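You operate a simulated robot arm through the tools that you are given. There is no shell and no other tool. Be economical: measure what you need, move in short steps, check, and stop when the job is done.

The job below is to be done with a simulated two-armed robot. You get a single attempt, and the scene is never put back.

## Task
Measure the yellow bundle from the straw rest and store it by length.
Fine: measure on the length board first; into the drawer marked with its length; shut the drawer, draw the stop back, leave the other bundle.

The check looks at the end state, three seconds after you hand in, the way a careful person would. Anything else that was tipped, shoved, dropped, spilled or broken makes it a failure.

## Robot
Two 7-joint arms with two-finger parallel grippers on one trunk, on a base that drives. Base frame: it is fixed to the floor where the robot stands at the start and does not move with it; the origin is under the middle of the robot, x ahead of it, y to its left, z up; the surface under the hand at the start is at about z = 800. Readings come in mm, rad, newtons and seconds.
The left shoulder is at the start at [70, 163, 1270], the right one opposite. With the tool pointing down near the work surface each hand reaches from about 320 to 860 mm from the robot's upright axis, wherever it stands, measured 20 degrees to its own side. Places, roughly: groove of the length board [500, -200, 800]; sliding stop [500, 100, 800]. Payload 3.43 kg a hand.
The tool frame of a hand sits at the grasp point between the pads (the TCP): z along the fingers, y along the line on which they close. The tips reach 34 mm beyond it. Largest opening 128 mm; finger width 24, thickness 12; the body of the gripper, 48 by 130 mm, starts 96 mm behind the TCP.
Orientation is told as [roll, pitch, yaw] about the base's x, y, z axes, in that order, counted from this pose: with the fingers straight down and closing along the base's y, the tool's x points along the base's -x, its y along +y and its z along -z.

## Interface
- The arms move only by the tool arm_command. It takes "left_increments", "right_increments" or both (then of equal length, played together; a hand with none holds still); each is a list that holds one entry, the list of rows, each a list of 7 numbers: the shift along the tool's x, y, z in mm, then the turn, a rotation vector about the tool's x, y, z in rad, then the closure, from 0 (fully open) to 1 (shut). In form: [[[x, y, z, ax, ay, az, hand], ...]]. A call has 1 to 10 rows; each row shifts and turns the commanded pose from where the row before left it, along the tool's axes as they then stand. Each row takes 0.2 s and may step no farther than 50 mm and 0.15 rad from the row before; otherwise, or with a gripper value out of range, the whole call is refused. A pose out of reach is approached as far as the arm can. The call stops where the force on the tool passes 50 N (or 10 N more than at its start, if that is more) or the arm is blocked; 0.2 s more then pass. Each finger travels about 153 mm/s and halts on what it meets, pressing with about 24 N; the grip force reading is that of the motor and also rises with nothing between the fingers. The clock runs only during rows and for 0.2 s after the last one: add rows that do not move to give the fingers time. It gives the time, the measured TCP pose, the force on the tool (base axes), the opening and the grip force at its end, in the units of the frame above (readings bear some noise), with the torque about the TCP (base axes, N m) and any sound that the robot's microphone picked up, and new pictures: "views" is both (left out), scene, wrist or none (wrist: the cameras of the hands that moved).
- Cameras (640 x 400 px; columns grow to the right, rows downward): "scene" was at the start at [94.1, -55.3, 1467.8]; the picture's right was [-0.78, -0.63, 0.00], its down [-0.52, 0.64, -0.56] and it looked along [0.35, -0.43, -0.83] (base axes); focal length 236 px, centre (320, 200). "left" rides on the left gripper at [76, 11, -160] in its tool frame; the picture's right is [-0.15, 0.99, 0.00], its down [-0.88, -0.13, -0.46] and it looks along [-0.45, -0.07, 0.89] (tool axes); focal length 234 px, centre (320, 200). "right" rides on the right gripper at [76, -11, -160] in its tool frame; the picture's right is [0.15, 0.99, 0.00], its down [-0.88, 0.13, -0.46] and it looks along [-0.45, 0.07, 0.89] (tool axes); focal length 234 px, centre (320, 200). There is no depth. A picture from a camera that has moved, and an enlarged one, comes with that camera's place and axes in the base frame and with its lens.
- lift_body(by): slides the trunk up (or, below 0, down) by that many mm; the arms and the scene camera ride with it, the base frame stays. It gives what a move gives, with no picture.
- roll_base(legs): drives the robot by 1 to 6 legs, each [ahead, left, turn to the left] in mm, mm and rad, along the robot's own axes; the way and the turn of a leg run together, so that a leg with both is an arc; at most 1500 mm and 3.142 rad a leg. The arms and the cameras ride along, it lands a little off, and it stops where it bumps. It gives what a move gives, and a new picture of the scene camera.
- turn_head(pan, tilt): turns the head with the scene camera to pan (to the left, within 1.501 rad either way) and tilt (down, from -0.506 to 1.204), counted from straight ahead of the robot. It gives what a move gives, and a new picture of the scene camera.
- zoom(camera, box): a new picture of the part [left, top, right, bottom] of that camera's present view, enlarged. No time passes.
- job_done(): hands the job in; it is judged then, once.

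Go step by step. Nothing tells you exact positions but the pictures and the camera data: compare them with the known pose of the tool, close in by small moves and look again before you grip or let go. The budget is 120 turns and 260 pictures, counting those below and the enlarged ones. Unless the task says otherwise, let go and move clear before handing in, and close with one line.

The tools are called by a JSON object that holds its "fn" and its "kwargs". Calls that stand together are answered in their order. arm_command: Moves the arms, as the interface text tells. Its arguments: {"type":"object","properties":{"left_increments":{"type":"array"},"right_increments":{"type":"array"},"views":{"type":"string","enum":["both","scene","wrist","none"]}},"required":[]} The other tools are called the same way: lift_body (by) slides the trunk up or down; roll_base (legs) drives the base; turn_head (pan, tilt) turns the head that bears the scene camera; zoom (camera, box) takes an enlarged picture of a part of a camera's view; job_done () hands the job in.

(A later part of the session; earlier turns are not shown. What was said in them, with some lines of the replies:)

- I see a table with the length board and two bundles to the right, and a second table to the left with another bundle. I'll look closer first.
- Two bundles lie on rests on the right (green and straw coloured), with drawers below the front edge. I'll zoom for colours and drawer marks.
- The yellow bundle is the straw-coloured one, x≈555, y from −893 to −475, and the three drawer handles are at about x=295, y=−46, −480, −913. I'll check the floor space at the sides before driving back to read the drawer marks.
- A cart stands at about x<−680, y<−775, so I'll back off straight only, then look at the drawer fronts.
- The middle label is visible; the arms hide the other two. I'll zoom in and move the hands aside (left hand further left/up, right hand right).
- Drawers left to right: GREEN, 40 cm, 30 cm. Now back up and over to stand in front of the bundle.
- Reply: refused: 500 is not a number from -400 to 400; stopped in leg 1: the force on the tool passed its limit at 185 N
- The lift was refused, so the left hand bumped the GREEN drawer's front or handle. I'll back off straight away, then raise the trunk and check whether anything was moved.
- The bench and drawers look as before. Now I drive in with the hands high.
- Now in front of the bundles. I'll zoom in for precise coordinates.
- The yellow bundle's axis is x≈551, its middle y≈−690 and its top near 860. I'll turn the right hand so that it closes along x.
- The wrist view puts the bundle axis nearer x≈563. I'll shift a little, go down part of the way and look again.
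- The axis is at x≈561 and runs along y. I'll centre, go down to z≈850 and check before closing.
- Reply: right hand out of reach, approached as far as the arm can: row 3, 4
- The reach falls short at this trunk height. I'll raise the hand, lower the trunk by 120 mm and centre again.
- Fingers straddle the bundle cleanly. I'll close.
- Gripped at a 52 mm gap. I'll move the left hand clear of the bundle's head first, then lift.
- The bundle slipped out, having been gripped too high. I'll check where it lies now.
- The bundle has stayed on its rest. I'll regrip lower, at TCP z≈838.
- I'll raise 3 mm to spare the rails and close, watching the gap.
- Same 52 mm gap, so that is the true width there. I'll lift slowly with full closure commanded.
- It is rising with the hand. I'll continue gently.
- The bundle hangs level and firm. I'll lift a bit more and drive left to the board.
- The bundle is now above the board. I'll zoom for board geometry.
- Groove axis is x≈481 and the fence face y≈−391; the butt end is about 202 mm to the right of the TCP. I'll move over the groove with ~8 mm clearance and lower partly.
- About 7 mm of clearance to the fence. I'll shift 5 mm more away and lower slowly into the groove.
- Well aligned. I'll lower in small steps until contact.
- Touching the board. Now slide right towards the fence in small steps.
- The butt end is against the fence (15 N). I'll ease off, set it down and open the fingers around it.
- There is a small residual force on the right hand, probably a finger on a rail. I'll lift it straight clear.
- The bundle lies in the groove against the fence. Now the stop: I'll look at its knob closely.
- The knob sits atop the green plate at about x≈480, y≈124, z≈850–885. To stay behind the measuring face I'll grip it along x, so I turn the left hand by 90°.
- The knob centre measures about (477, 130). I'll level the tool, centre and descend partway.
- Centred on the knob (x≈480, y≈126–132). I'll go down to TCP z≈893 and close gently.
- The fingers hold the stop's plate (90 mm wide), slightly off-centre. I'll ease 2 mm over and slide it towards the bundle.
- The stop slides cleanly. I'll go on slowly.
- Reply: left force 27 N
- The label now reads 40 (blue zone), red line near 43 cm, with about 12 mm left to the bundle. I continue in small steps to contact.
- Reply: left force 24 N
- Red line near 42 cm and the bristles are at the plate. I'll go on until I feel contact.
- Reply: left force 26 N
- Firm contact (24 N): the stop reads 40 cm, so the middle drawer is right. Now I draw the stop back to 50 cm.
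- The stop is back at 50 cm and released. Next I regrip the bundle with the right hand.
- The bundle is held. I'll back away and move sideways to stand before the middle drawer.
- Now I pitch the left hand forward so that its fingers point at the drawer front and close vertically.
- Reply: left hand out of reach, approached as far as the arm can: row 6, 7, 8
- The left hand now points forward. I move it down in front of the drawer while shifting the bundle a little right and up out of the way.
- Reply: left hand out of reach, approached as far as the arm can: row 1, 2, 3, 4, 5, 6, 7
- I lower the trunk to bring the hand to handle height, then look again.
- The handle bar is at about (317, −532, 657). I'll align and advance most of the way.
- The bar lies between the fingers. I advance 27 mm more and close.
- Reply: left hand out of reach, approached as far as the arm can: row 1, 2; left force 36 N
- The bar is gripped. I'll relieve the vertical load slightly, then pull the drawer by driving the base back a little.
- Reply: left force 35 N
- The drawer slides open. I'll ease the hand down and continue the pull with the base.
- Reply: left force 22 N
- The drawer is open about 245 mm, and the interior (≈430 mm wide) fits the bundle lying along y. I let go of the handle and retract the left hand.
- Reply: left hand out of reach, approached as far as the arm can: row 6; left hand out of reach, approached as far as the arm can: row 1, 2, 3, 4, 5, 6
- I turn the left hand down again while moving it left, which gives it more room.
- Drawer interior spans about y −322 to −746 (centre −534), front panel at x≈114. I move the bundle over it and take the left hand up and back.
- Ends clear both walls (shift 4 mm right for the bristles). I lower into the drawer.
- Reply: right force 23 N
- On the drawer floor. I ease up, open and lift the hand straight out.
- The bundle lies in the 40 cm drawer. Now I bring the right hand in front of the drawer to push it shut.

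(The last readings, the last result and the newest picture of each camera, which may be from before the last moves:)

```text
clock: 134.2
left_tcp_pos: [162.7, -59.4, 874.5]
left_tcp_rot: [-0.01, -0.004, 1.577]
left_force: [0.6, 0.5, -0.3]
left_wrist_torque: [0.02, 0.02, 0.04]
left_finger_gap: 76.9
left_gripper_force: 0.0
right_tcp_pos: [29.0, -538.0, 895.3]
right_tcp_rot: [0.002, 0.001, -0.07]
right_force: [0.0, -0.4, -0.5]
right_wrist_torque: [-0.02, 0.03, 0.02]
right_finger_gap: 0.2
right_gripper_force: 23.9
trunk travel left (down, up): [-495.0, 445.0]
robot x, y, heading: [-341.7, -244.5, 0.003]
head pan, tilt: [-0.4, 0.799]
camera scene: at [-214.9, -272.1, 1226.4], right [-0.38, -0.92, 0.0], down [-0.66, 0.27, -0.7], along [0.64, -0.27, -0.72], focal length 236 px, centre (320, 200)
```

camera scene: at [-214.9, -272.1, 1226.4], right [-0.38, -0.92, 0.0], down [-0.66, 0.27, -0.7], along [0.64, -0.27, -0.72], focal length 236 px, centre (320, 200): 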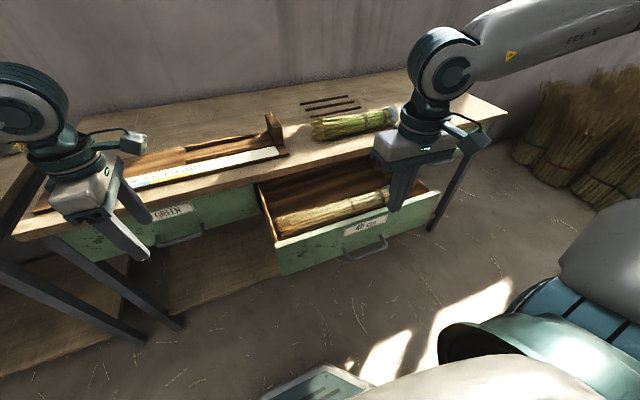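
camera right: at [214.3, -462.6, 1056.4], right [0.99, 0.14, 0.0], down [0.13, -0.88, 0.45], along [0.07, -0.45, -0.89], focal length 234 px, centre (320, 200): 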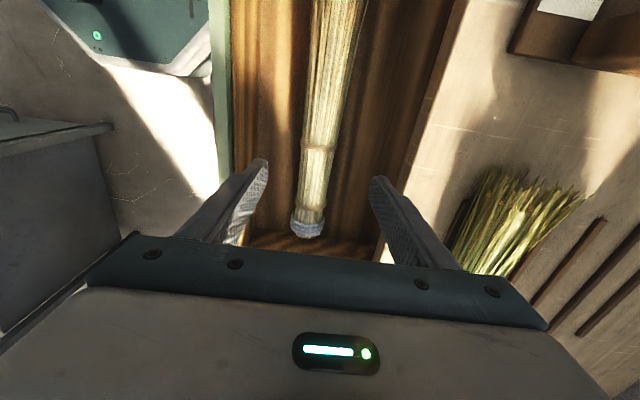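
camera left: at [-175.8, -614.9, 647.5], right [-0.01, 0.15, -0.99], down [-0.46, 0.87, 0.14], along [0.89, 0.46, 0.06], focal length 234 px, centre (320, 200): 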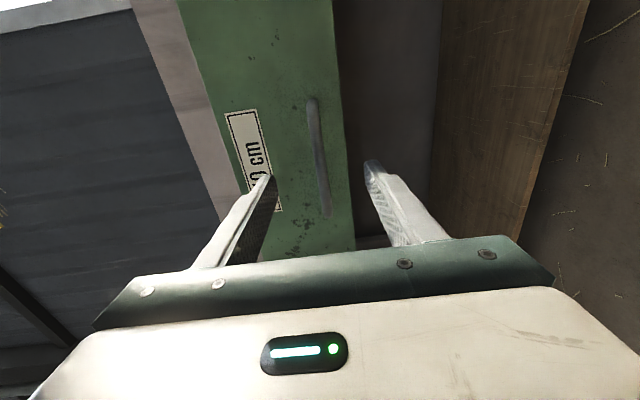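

{"fn": "arm_command", "kwargs": {"right_increments": [[[0, 0, 0, 0, 0, -0.07, 1], [0, 0, 40, 0, 0, 0, 1], [0, 0, 40, 0, 0, 0, 1], [0, 0, 40, 0, 0, 0, 1], [0, 0, 40, 0, 0, 0, 1], [0, 0, 4, 0, 0, 0, 1]]], "views": "both"}}

{"fn": "zoom", "kwargs": {"camera": "scene", "box": [260, 130, 480, 280]}}

```text
clock: 135.6
left_tcp_pos: [161.5, -59.6, 875.1]
left_tcp_rot: [-0.012, 0.001, 1.576]
left_force: [-0.5, 0.2, 0.3]
left_wrist_torque: [-0.02, -0.02, 0.0]
left_finger_gap: 76.8
left_gripper_force: 0.1
right_tcp_pos: [34.5, -539.7, 732.1]
right_tcp_rot: [0.002, 0.001, -0.002]
right_force: [0.5, 0.3, -0.1]
right_wrist_torque: [0.02, -0.04, 0.06]
right_finger_gap: 0.1
right_gripper_force: 23.8
right hand out of reach, approached as far as the arm can: row 3
trunk travel left (down, up): [-495.0, 445.0]
robot x, y, heading: [-338.6, -242.0, 0.006]
head pan, tilt: [-0.4, 0.799]
camera scene: at [-215.5, -271.9, 1226.5], right [-0.38, -0.92, 0.0], down [-0.66, 0.27, -0.7], along [0.64, -0.27, -0.72], focal length 236 px, centre (320, 200)
camera right: at [-39.7, -550.2, 891.5], right [-0.14, 0.99, 0.0], down [0.88, 0.13, 0.46], along [0.45, 0.07, -0.89], focal length 234 px, centre (320, 200)
```

scene: 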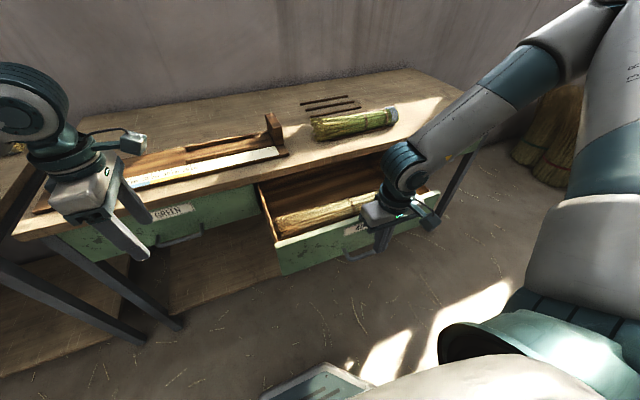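
right: 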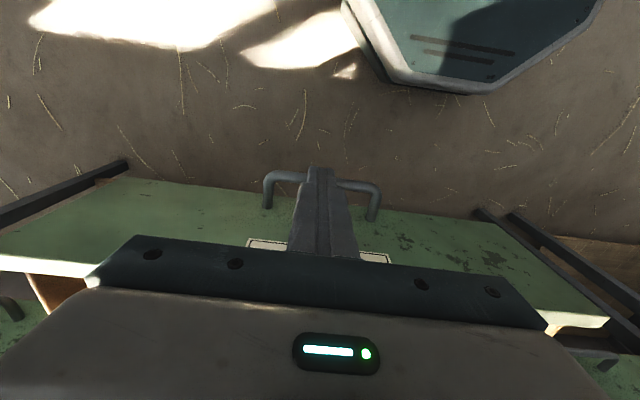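

```text
2.67 times, centred on (370, 205) of scene
camera zoom: at [-215.5, -271.9, 1226.5], right [-0.38, -0.92, 0.0], down [-0.66, 0.27, -0.7], along [0.64, -0.27, -0.72], focal length 628 px, centre (187, 187)
```

zoom: 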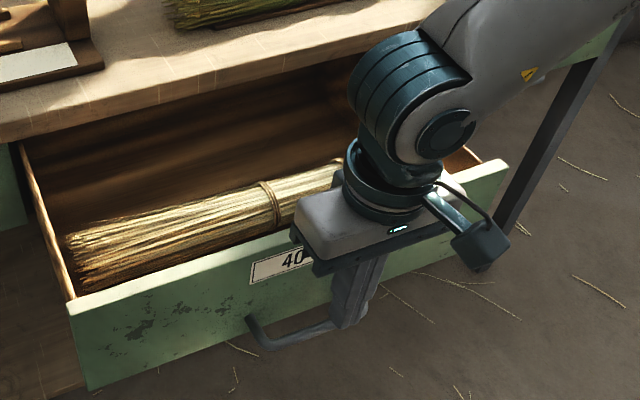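

The closed fingers are before the panel, above the handle bar. I push slowly forward.

{"fn": "arm_command", "kwargs": {"right_increments": [[[-15, 0, 0, 0, 0, 0, 1], [-15, 0, 0, 0, 0, 0, 1], [-15, 0, 0, 0, 0, 0, 1], [-12, 0, 0, 0, 0, 0, 1], [-12, 0, 0, 0, 0, 0, 1], [-12, 0, 0, 0, 0, 0, 1], [-12, 0, 0, 0, 0, 0, 1], [-12, 0, 0, 0, 0, 0, 1], [-12, 0, 0, 0, 0, 0, 1], [-12, 0, 0, 0, 0, 0, 1]]], "views": "scene"}}

```text
clock: 137.8
left_tcp_pos: [162.8, -59.9, 875.9]
left_tcp_rot: [-0.01, -0.002, 1.576]
left_force: [-0.8, 0.1, 0.1]
left_wrist_torque: [0.01, 0.03, 0.01]
left_finger_gap: 76.6
left_gripper_force: 0.1
right_tcp_pos: [166.3, -538.2, 732.5]
right_tcp_rot: [0.002, 0.001, -0.004]
right_force: [-1.0, 0.4, 0.0]
right_wrist_torque: [0.01, 0.01, 0.01]
right_finger_gap: 0.2
right_gripper_force: 24.1
trunk travel left (down, up): [-495.0, 445.0]
robot x, y, heading: [-335.1, -242.2, 0.009]
head pan, tilt: [-0.4, 0.799]
camera scene: at [-214.6, -272.0, 1226.4], right [-0.38, -0.92, 0.0], down [-0.66, 0.27, -0.7], along [0.64, -0.27, -0.72], focal length 236 px, centre (320, 200)
```

scene: 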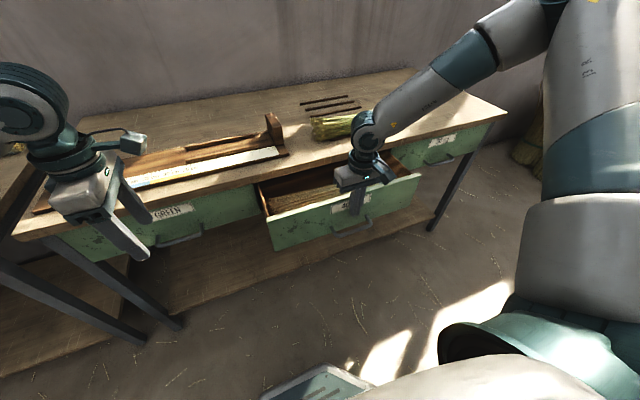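

{"fn": "arm_command", "kwargs": {"right_increments": [[[-12, 0, 0, 0, 0, 0, 1], [-12, 0, 0, 0, 0, 0, 1], [-12, 0, 0, 0, 0, 0, 1], [-12, 0, 0, 0, 0, 0, 1], [-12, 0, 0, 0, 0, 0, 1], [-12, 0, 0, 0, 0, 0, 1], [-12, 0, 0, 0, 0, 0, 1], [-12, 0, 0, 0, 0, 0, 1], [-12, 0, 0, 0, 0, 0, 1], [-8, 0, 0, 0, 0, 0, 1]]], "views": "scene"}}

{"fn": "zoom", "kwargs": {"camera": "scene", "box": [240, 80, 480, 250]}}

```text
clock: 140.0
left_tcp_pos: [163.9, -59.9, 875.6]
left_tcp_rot: [-0.009, -0.003, 1.576]
left_force: [-0.1, -0.5, -0.3]
left_wrist_torque: [-0.01, -0.01, 0.01]
left_finger_gap: 76.7
left_gripper_force: 0.0
right_tcp_pos: [279.1, -540.4, 732.6]
right_tcp_rot: [0.001, 0.002, -0.004]
right_force: [-0.1, -0.3, -0.2]
right_wrist_torque: [0.01, 0.03, -0.01]
right_finger_gap: 0.1
right_gripper_force: 24.4
trunk travel left (down, up): [-495.0, 445.0]
robot x, y, heading: [-338.5, -240.7, 0.001]
head pan, tilt: [-0.4, 0.799]
camera scene: at [-214.8, -272.1, 1226.4], right [-0.38, -0.92, 0.0], down [-0.66, 0.27, -0.7], along [0.64, -0.27, -0.72], focal length 236 px, centre (320, 200)
```

scene: 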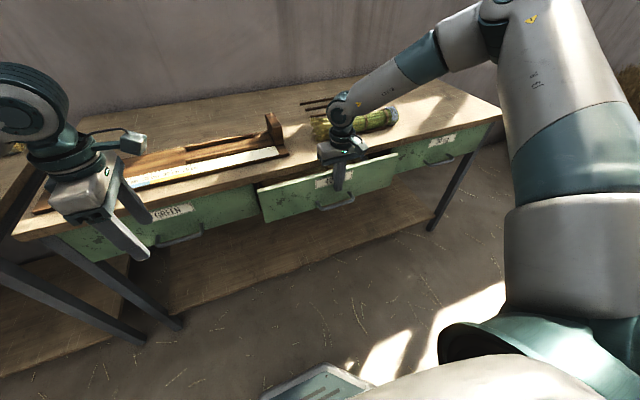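

```text
2.35 times, centred on (360, 165) of scene
camera zoom: at [-214.8, -272.1, 1226.4], right [-0.38, -0.92, 0.0], down [-0.66, 0.27, -0.7], along [0.64, -0.27, -0.72], focal length 554 px, centre (226, 282)
```

zoom: 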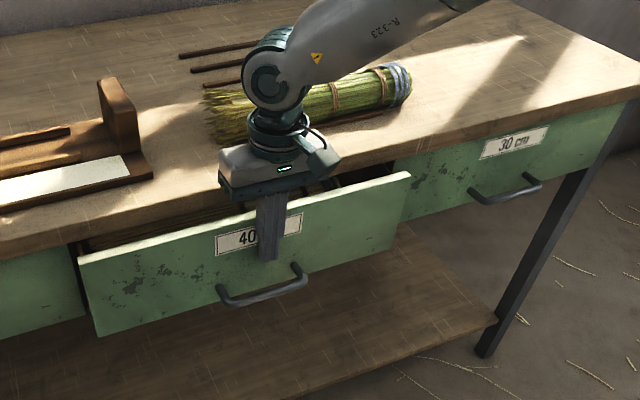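

{"fn": "arm_command", "kwargs": {"right_increments": [[[-8, 0, 0, 0, 0, 0, 1], [-8, 0, 0, 0, 0, 0, 1], [-8, 0, 0, 0, 0, 0, 1], [-6, 0, 0, 0, 0, 0, 1], [-5, 0, 0, 0, 0, 0, 1], [-4, 0, 0, 0, 0, 0, 1]]], "views": "none"}}

{"fn": "zoom", "kwargs": {"camera": "scene", "box": [240, 80, 480, 250]}}

```text
clock: 141.4
left_tcp_pos: [160.6, -60.9, 876.6]
left_tcp_rot: [-0.012, 0.0, 1.575]
left_force: [0.2, 0.7, -0.2]
left_wrist_torque: [-0.01, 0.0, 0.03]
left_finger_gap: 76.8
left_gripper_force: 0.0
right_tcp_pos: [316.8, -541.2, 732.9]
right_tcp_rot: [0.001, 0.004, -0.004]
right_force: [-19.0, 2.1, -0.1]
right_wrist_torque: [-0.1, -1.28, 0.14]
right_finger_gap: 0.1
right_gripper_force: 23.9
trunk travel left (down, up): [-495.0, 445.0]
robot x, y, heading: [-339.2, -242.0, 0.002]
head pan, tilt: [-0.4, 0.799]
```

```text
2.35 times, centred on (360, 165) of scene
camera zoom: at [-217.3, -271.9, 1226.7], right [-0.38, -0.92, 0.0], down [-0.66, 0.27, -0.7], along [0.64, -0.27, -0.72], focal length 554 px, centre (226, 282)
```

zoom: 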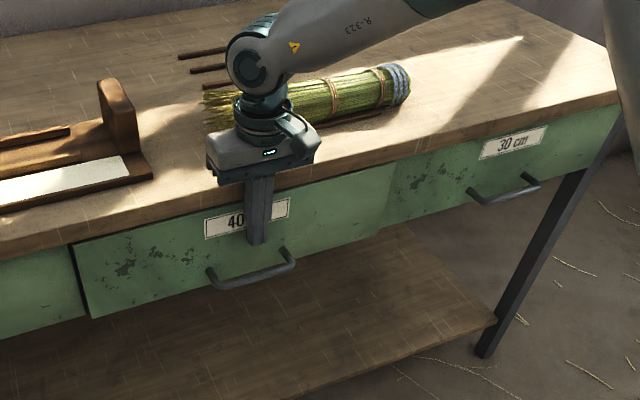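

Nearly shut, with 19 N of resistance. I push a few more millimetres and check flushness.

{"fn": "arm_command", "kwargs": {"right_increments": [[[-3, 0, 0, 0, 0, 0, 1], [-3, 0, 0, 0, 0, 0, 1], [-3, 0, 0, 0, 0, 0, 1], [0, 0, 0, 0, 0, 0, 1]]], "views": "none"}}

{"fn": "zoom", "kwargs": {"camera": "scene", "box": [240, 120, 460, 250]}}

```text
clock: 142.0
left_tcp_pos: [159.9, -61.7, 876.9]
left_tcp_rot: [-0.014, 0.0, 1.574]
left_force: [-0.1, -0.7, 0.0]
left_wrist_torque: [0.05, 0.04, -0.03]
left_finger_gap: 76.8
left_gripper_force: 0.1
right_tcp_pos: [317.2, -541.1, 731.7]
right_tcp_rot: [0.0, 0.015, -0.004]
right_force: [-19.0, 1.4, 8.4]
right_wrist_torque: [0.0, -1.45, 0.17]
right_finger_gap: 0.0
right_gripper_force: 24.0
trunk travel left (down, up): [-495.0, 445.0]
robot x, y, heading: [-341.8, -237.1, 0.012]
head pan, tilt: [-0.4, 0.799]
stopped in row 2 (right hand): the force on the tool passed its limit at 54 N (the readings are from after the stop); the commanded pose is now the measured one
```

```text
2.91 times, centred on (350, 185) of scene
camera zoom: at [-218.7, -271.7, 1227.1], right [-0.39, -0.92, 0.0], down [-0.66, 0.28, -0.7], along [0.64, -0.27, -0.72], focal length 685 px, centre (233, 244)
```

zoom: 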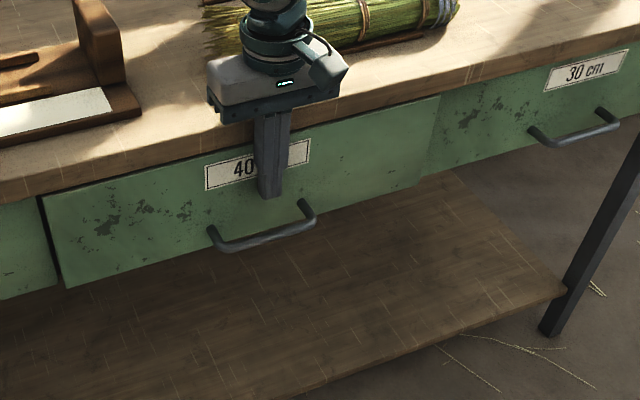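

The upright fingers have met the table's overhanging edge before the panel is flush. I back off and tilt the fingers so that the tips lead.

{"fn": "arm_command", "kwargs": {"right_increments": [[[20, 0, 0, 0, 0, 0, 1], [25, 0, 0, 0, 0, 0, 1], [0, 0, 0, 0, -0.15, 0, 1], [0, 0, 0, 0, -0.15, 0, 1], [0, 0, 0, 0, -0.15, 0, 1], [0, 0, 0, 0, -0.15, 0, 1], [0, 0, 0, 0, -0.1, 0, 1], [0, 0, 0, 0, 0, 0, 1]]], "views": "both"}}

{"fn": "zoom", "kwargs": {"camera": "scene", "box": [240, 120, 460, 250]}}

```text
clock: 143.8
left_tcp_pos: [162.4, -59.9, 875.0]
left_tcp_rot: [-0.009, -0.001, 1.574]
left_force: [-0.4, 0.1, 0.3]
left_wrist_torque: [0.01, 0.01, -0.01]
left_finger_gap: 76.7
left_gripper_force: 0.0
right_tcp_pos: [274.8, -539.7, 729.5]
right_tcp_rot: [0.001, -0.688, -0.005]
right_force: [-0.7, -0.5, -0.3]
right_wrist_torque: [-0.01, -0.02, 0.02]
right_finger_gap: 0.1
right_gripper_force: 23.6
trunk travel left (down, up): [-495.0, 445.0]
robot x, y, heading: [-341.7, -246.2, 0.003]
head pan, tilt: [-0.4, 0.799]
camera scene: at [-215.8, -272.0, 1226.5], right [-0.38, -0.92, 0.0], down [-0.66, 0.28, -0.7], along [0.64, -0.27, -0.72], focal length 236 px, centre (320, 200)
camera right: at [115.4, -549.7, 805.1], right [-0.11, 0.99, -0.09], down [0.39, 0.13, 0.91], along [0.91, 0.06, -0.4], focal length 234 px, centre (320, 200)
```

scene: 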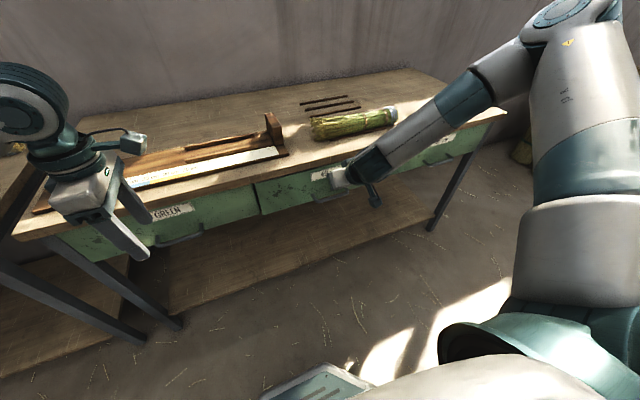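
right: 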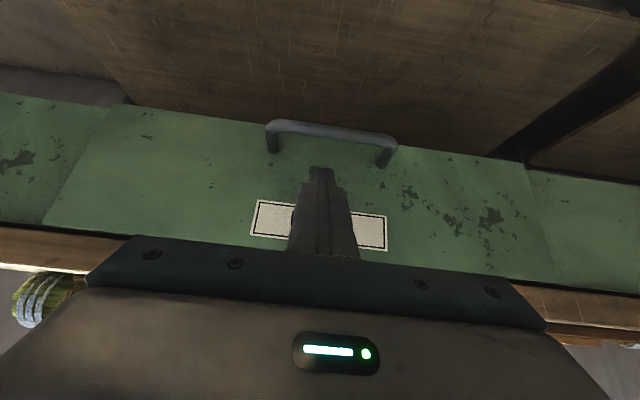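

```text
2.91 times, centred on (350, 185) of scene
camera zoom: at [-215.8, -272.0, 1226.5], right [-0.38, -0.92, 0.0], down [-0.66, 0.28, -0.7], along [0.64, -0.27, -0.72], focal length 685 px, centre (233, 244)
```

zoom: 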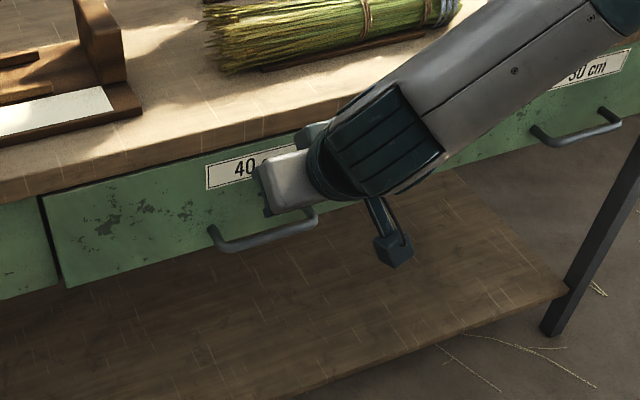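

{"fn": "arm_command", "kwargs": {"right_increments": [[[-8, 0, 6.6, 0, 0, 0, 1], [-6, 0, 5, 0, 0, 0, 1], [-4, 0, 3.3, 0, 0, 0, 1], [-3, 0, 2.5, 0, 0, 0, 1], [-3, 0, 2.5, 0, 0, 0, 1], [-3, 0, 2.5, 0, 0, 0, 1], [0, 0, 0, 0, 0, 0, 1]]], "views": "none"}}

{"fn": "zoom", "kwargs": {"camera": "scene", "box": [240, 120, 460, 250]}}

```text
clock: 145.4
left_tcp_pos: [162.8, -60.7, 874.6]
left_tcp_rot: [-0.01, -0.001, 1.576]
left_force: [-0.7, 0.2, -0.7]
left_wrist_torque: [0.01, 0.0, 0.01]
left_finger_gap: 76.9
left_gripper_force: 0.0
right_tcp_pos: [310.6, -540.8, 727.3]
right_tcp_rot: [-0.001, -0.685, -0.002]
right_force: [1.1, -0.1, 0.6]
right_wrist_torque: [0.0, 0.02, -0.02]
right_finger_gap: 0.0
right_gripper_force: 24.1
trunk travel left (down, up): [-495.0, 445.0]
robot x, y, heading: [-340.9, -241.3, 0.006]
head pan, tilt: [-0.4, 0.799]
```

```text
2.91 times, centred on (350, 185) of scene
camera zoom: at [-215.7, -272.2, 1226.4], right [-0.38, -0.92, 0.0], down [-0.66, 0.28, -0.7], along [0.64, -0.27, -0.72], focal length 685 px, centre (233, 244)
```

zoom: 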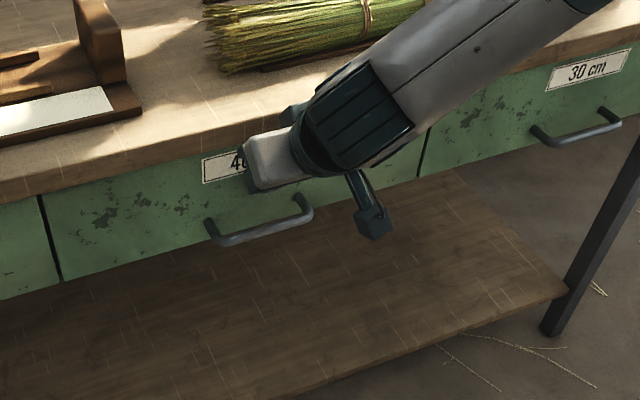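

{"fn": "arm_command", "kwargs": {"right_increments": [[[-2.5, 0, 2, 0, 0, 0, 1], [-2.5, 0, 2, 0, 0, 0, 1], [-2.5, 0, 2, 0, 0, 0, 1], [-2.5, 0, 2, 0, 0, 0, 1], [-2, 0, 1.6, 0, 0, 0, 1]]], "views": "wrist"}}

{"fn": "zoom", "kwargs": {"camera": "scene", "box": [240, 120, 460, 250]}}

```text
clock: 146.3
left_tcp_pos: [159.4, -62.1, 875.1]
left_tcp_rot: [-0.014, 0.002, 1.57]
left_force: [0.7, 0.4, 0.4]
left_wrist_torque: [-0.04, 0.04, 0.04]
left_finger_gap: 76.9
left_gripper_force: 0.1
right_tcp_pos: [312.9, -541.5, 726.2]
right_tcp_rot: [0.003, -0.672, -0.006]
right_force: [-18.2, -0.1, 9.3]
right_wrist_torque: [0.12, 0.21, 0.06]
right_finger_gap: 0.0
right_gripper_force: 23.9
trunk travel left (down, up): [-495.0, 445.0]
robot x, y, heading: [-341.8, -241.9, 0.001]
head pan, tilt: [-0.4, 0.799]
stopped in row 4 (right hand): the force on the tool passed its limit at 53 N (the readings are from after the stop); the commanded pose is now the measured one
camera right: at [153.2, -550.8, 804.9], right [-0.11, 0.99, -0.09], down [0.4, 0.13, 0.91], along [0.91, 0.07, -0.41], focal length 234 px, centre (320, 200)
```

right: 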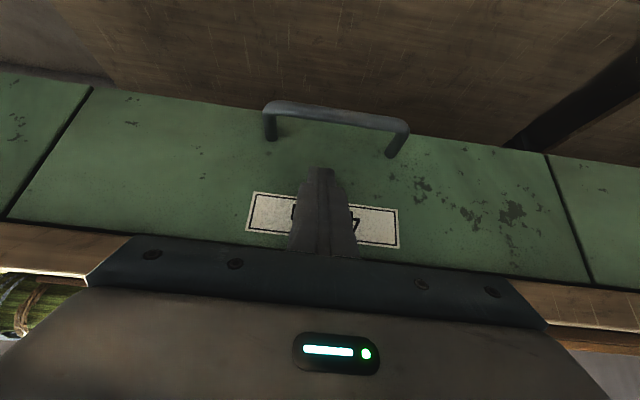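

```text
2.91 times, centred on (350, 185) of scene
camera zoom: at [-219.5, -272.0, 1227.0], right [-0.39, -0.92, 0.0], down [-0.66, 0.28, -0.7], along [0.64, -0.27, -0.72], focal length 685 px, centre (233, 244)
```

zoom: 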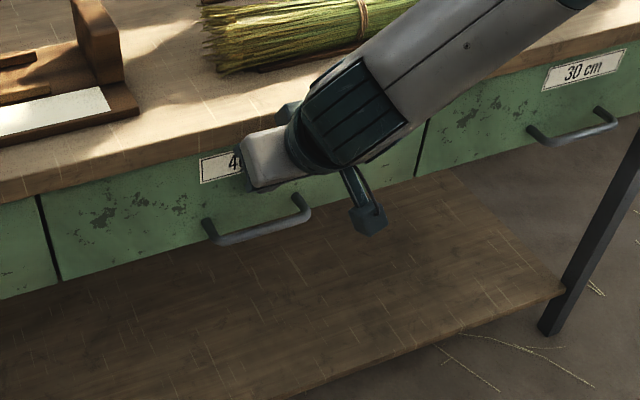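

The drawer is flush with its neighbours and firmly stopped. I back the hand off and raise it.

{"fn": "arm_command", "kwargs": {"right_increments": [[[15, 0, -12, 0, 0, 0, 1], [30, 0, -25, 0, 0, 0, 1], [30, 0, -25, 0, 0, 0, 1], [0, 0, 0, 0, 0.15, 0, 1], [0, 0, 0, 0, 0.15, 0, 1], [0, 0, 0, 0, 0.15, 0, 1], [0, 0, 0, 0, 0.15, 0, 1], [0, 0, -40, 0, 0.08, 0, 0.8]]], "views": "none"}}

{"fn": "roll_base", "kwargs": {"legs": [[-200, 0, 0]]}}

{"fn": "turn_head", "kwargs": {"pan": -0.25, "tilt": 0.6}}

```text
clock: 148.1
left_tcp_pos: [161.1, -61.4, 876.2]
left_tcp_rot: [-0.012, 0.001, 1.572]
left_force: [-0.2, 0.8, -0.1]
left_wrist_torque: [0.01, -0.02, 0.03]
left_finger_gap: 76.6
left_gripper_force: 0.0
right_tcp_pos: [213.8, -542.5, 766.3]
right_tcp_rot: [0.003, 0.004, 0.0]
right_force: [-0.4, -0.1, -0.3]
right_wrist_torque: [-0.01, -0.07, 0.0]
right_finger_gap: 25.6
right_gripper_force: 0.1
trunk travel left (down, up): [-495.0, 445.0]
robot x, y, heading: [-340.6, -244.0, -0.003]
head pan, tilt: [-0.4, 0.799]
```

```text
clock: 149.7
left_tcp_pos: [-42.8, -63.1, 877.0]
left_tcp_rot: [-0.012, -0.003, 1.572]
left_force: [0.4, -0.4, -0.3]
left_wrist_torque: [0.02, -0.01, 0.0]
left_finger_gap: 76.8
left_gripper_force: 0.0
right_tcp_pos: [8.7, -543.9, 766.7]
right_tcp_rot: [0.002, 0.006, -0.005]
right_force: [0.1, 0.6, 0.4]
right_wrist_torque: [-0.02, -0.02, 0.03]
right_finger_gap: 25.5
right_gripper_force: 0.1
trunk travel left (down, up): [-495.0, 445.0]
robot x, y, heading: [-546.1, -242.6, 0.005]
head pan, tilt: [-0.4, 0.799]
camera scene: at [-421.9, -273.2, 1226.5], right [-0.39, -0.92, 0.0], down [-0.66, 0.28, -0.7], along [0.64, -0.27, -0.72], focal length 236 px, centre (320, 200)
```

scene: 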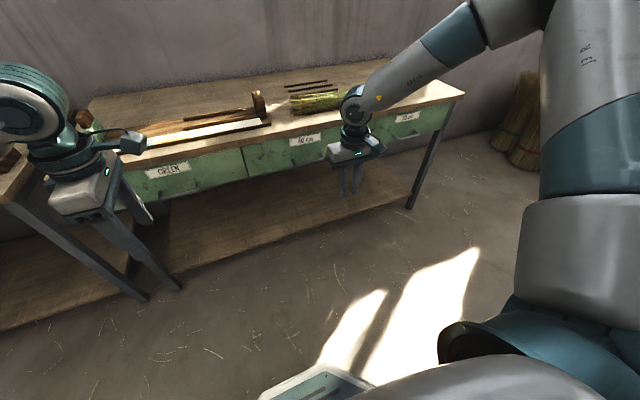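

```text
clock: 150.5
left_tcp_pos: [-41.8, -63.2, 875.2]
left_tcp_rot: [-0.011, -0.001, 1.57]
left_force: [0.0, 0.1, 0.2]
left_wrist_torque: [0.01, 0.03, -0.01]
left_finger_gap: 77.0
left_gripper_force: 0.1
right_tcp_pos: [10.1, -543.7, 765.5]
right_tcp_rot: [0.003, 0.007, -0.004]
right_force: [0.1, 1.0, 0.0]
right_wrist_torque: [-0.01, -0.01, 0.0]
right_finger_gap: 25.6
right_gripper_force: 0.0
trunk travel left (down, up): [-495.0, 445.0]
robot x, y, heading: [-547.0, -240.9, -0.0]
head pan, tilt: [-0.25, 0.6]
camera scene: at [-409.4, -263.6, 1243.2], right [-0.25, -0.97, 0.0], down [-0.55, 0.14, -0.82], along [0.8, -0.2, -0.57], focal length 236 px, centre (320, 200)
```

scene: 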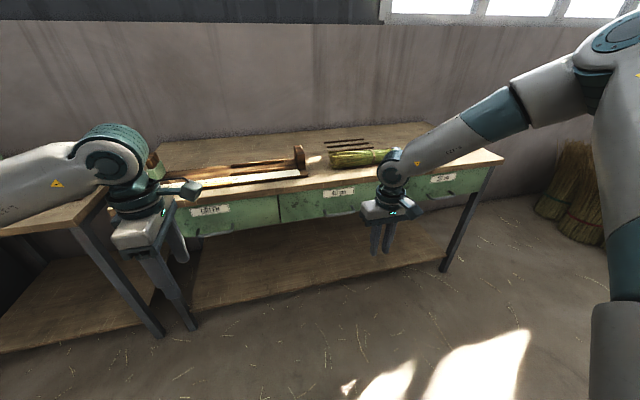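

{"fn": "zoom", "kwargs": {"camera": "scene", "box": [180, 140, 500, 260]}}

{"fn": "lift_body", "kwargs": {"by": 200}}

{"fn": "turn_head", "kwargs": {"pan": 0.05, "tilt": 0.7}}

{"fn": "zoom", "kwargs": {"camera": "scene", "box": [180, 100, 500, 260]}}

```text
2.00 times, centred on (340, 200) of scene
camera zoom: at [-409.4, -263.6, 1243.2], right [-0.25, -0.97, 0.0], down [-0.55, 0.14, -0.82], along [0.8, -0.2, -0.57], focal length 471 px, centre (280, 200)
```

zoom: 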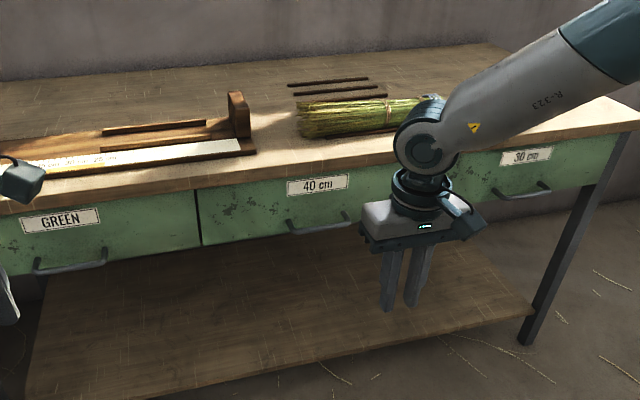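

```text
clock: 152.6
left_tcp_pos: [-42.0, -62.6, 1074.7]
left_tcp_rot: [-0.009, -0.001, 1.571]
left_force: [-0.1, 0.1, 0.5]
left_wrist_torque: [-0.01, -0.04, 0.01]
left_finger_gap: 76.7
left_gripper_force: 0.0
right_tcp_pos: [8.9, -544.0, 965.8]
right_tcp_rot: [0.002, 0.008, -0.004]
right_force: [0.7, -0.5, 0.2]
right_wrist_torque: [-0.01, -0.03, -0.01]
right_finger_gap: 25.8
right_gripper_force: 0.1
trunk travel left (down, up): [-695.0, 245.0]
robot x, y, heading: [-545.8, -241.0, 0.002]
head pan, tilt: [-0.25, 0.6]
```

```text
clock: 153.4
left_tcp_pos: [-41.9, -62.3, 1075.6]
left_tcp_rot: [-0.011, -0.002, 1.572]
left_force: [0.1, -0.3, -0.6]
left_wrist_torque: [-0.05, -0.02, -0.03]
left_finger_gap: 76.7
left_gripper_force: 0.0
right_tcp_pos: [9.5, -543.9, 966.3]
right_tcp_rot: [0.002, 0.005, -0.004]
right_force: [0.2, -0.9, 0.0]
right_wrist_torque: [0.01, -0.04, 0.02]
right_finger_gap: 25.6
right_gripper_force: 0.0
trunk travel left (down, up): [-695.0, 245.0]
robot x, y, heading: [-543.7, -244.6, 0.004]
head pan, tilt: [0.051, 0.7]
camera scene: at [-410.5, -237.5, 1434.7], right [0.05, -1.0, 0.0], down [-0.64, -0.03, -0.76], along [0.76, 0.04, -0.64], focal length 236 px, centre (320, 200)
```

scene: 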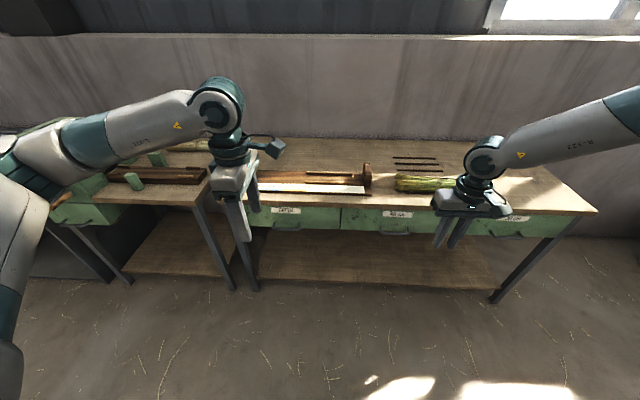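

```text
2.00 times, centred on (340, 180) of scene
camera zoom: at [-410.5, -237.5, 1434.7], right [0.05, -1.0, 0.0], down [-0.64, -0.03, -0.76], along [0.76, 0.04, -0.64], focal length 471 px, centre (280, 240)
```

zoom: 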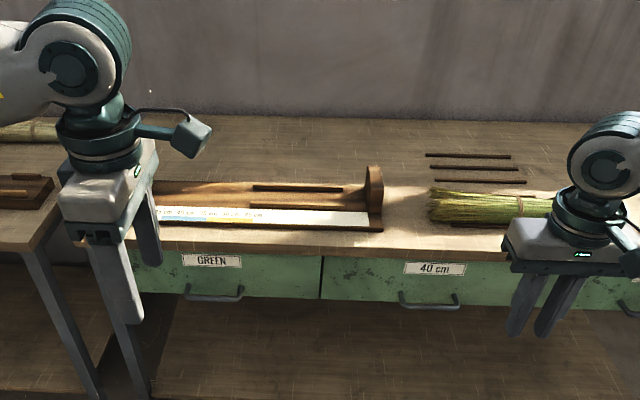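

The drawers sit flush, the green bundle and the board are in place, and the stop was last seen back at 50 cm. Both hands are clear, so I hand in.

{"fn": "job_done", "kwargs": {}}

```text
The job is handed in.
```

The yellow bundle measured 40 cm on the board and is in the 40 cm drawer, which is shut. The stop is back at 50 cm and the green bundle is where it was. While driving early on, the left hand bumped the GREEN drawer front at up to 185 N; it looked unmoved afterwards.
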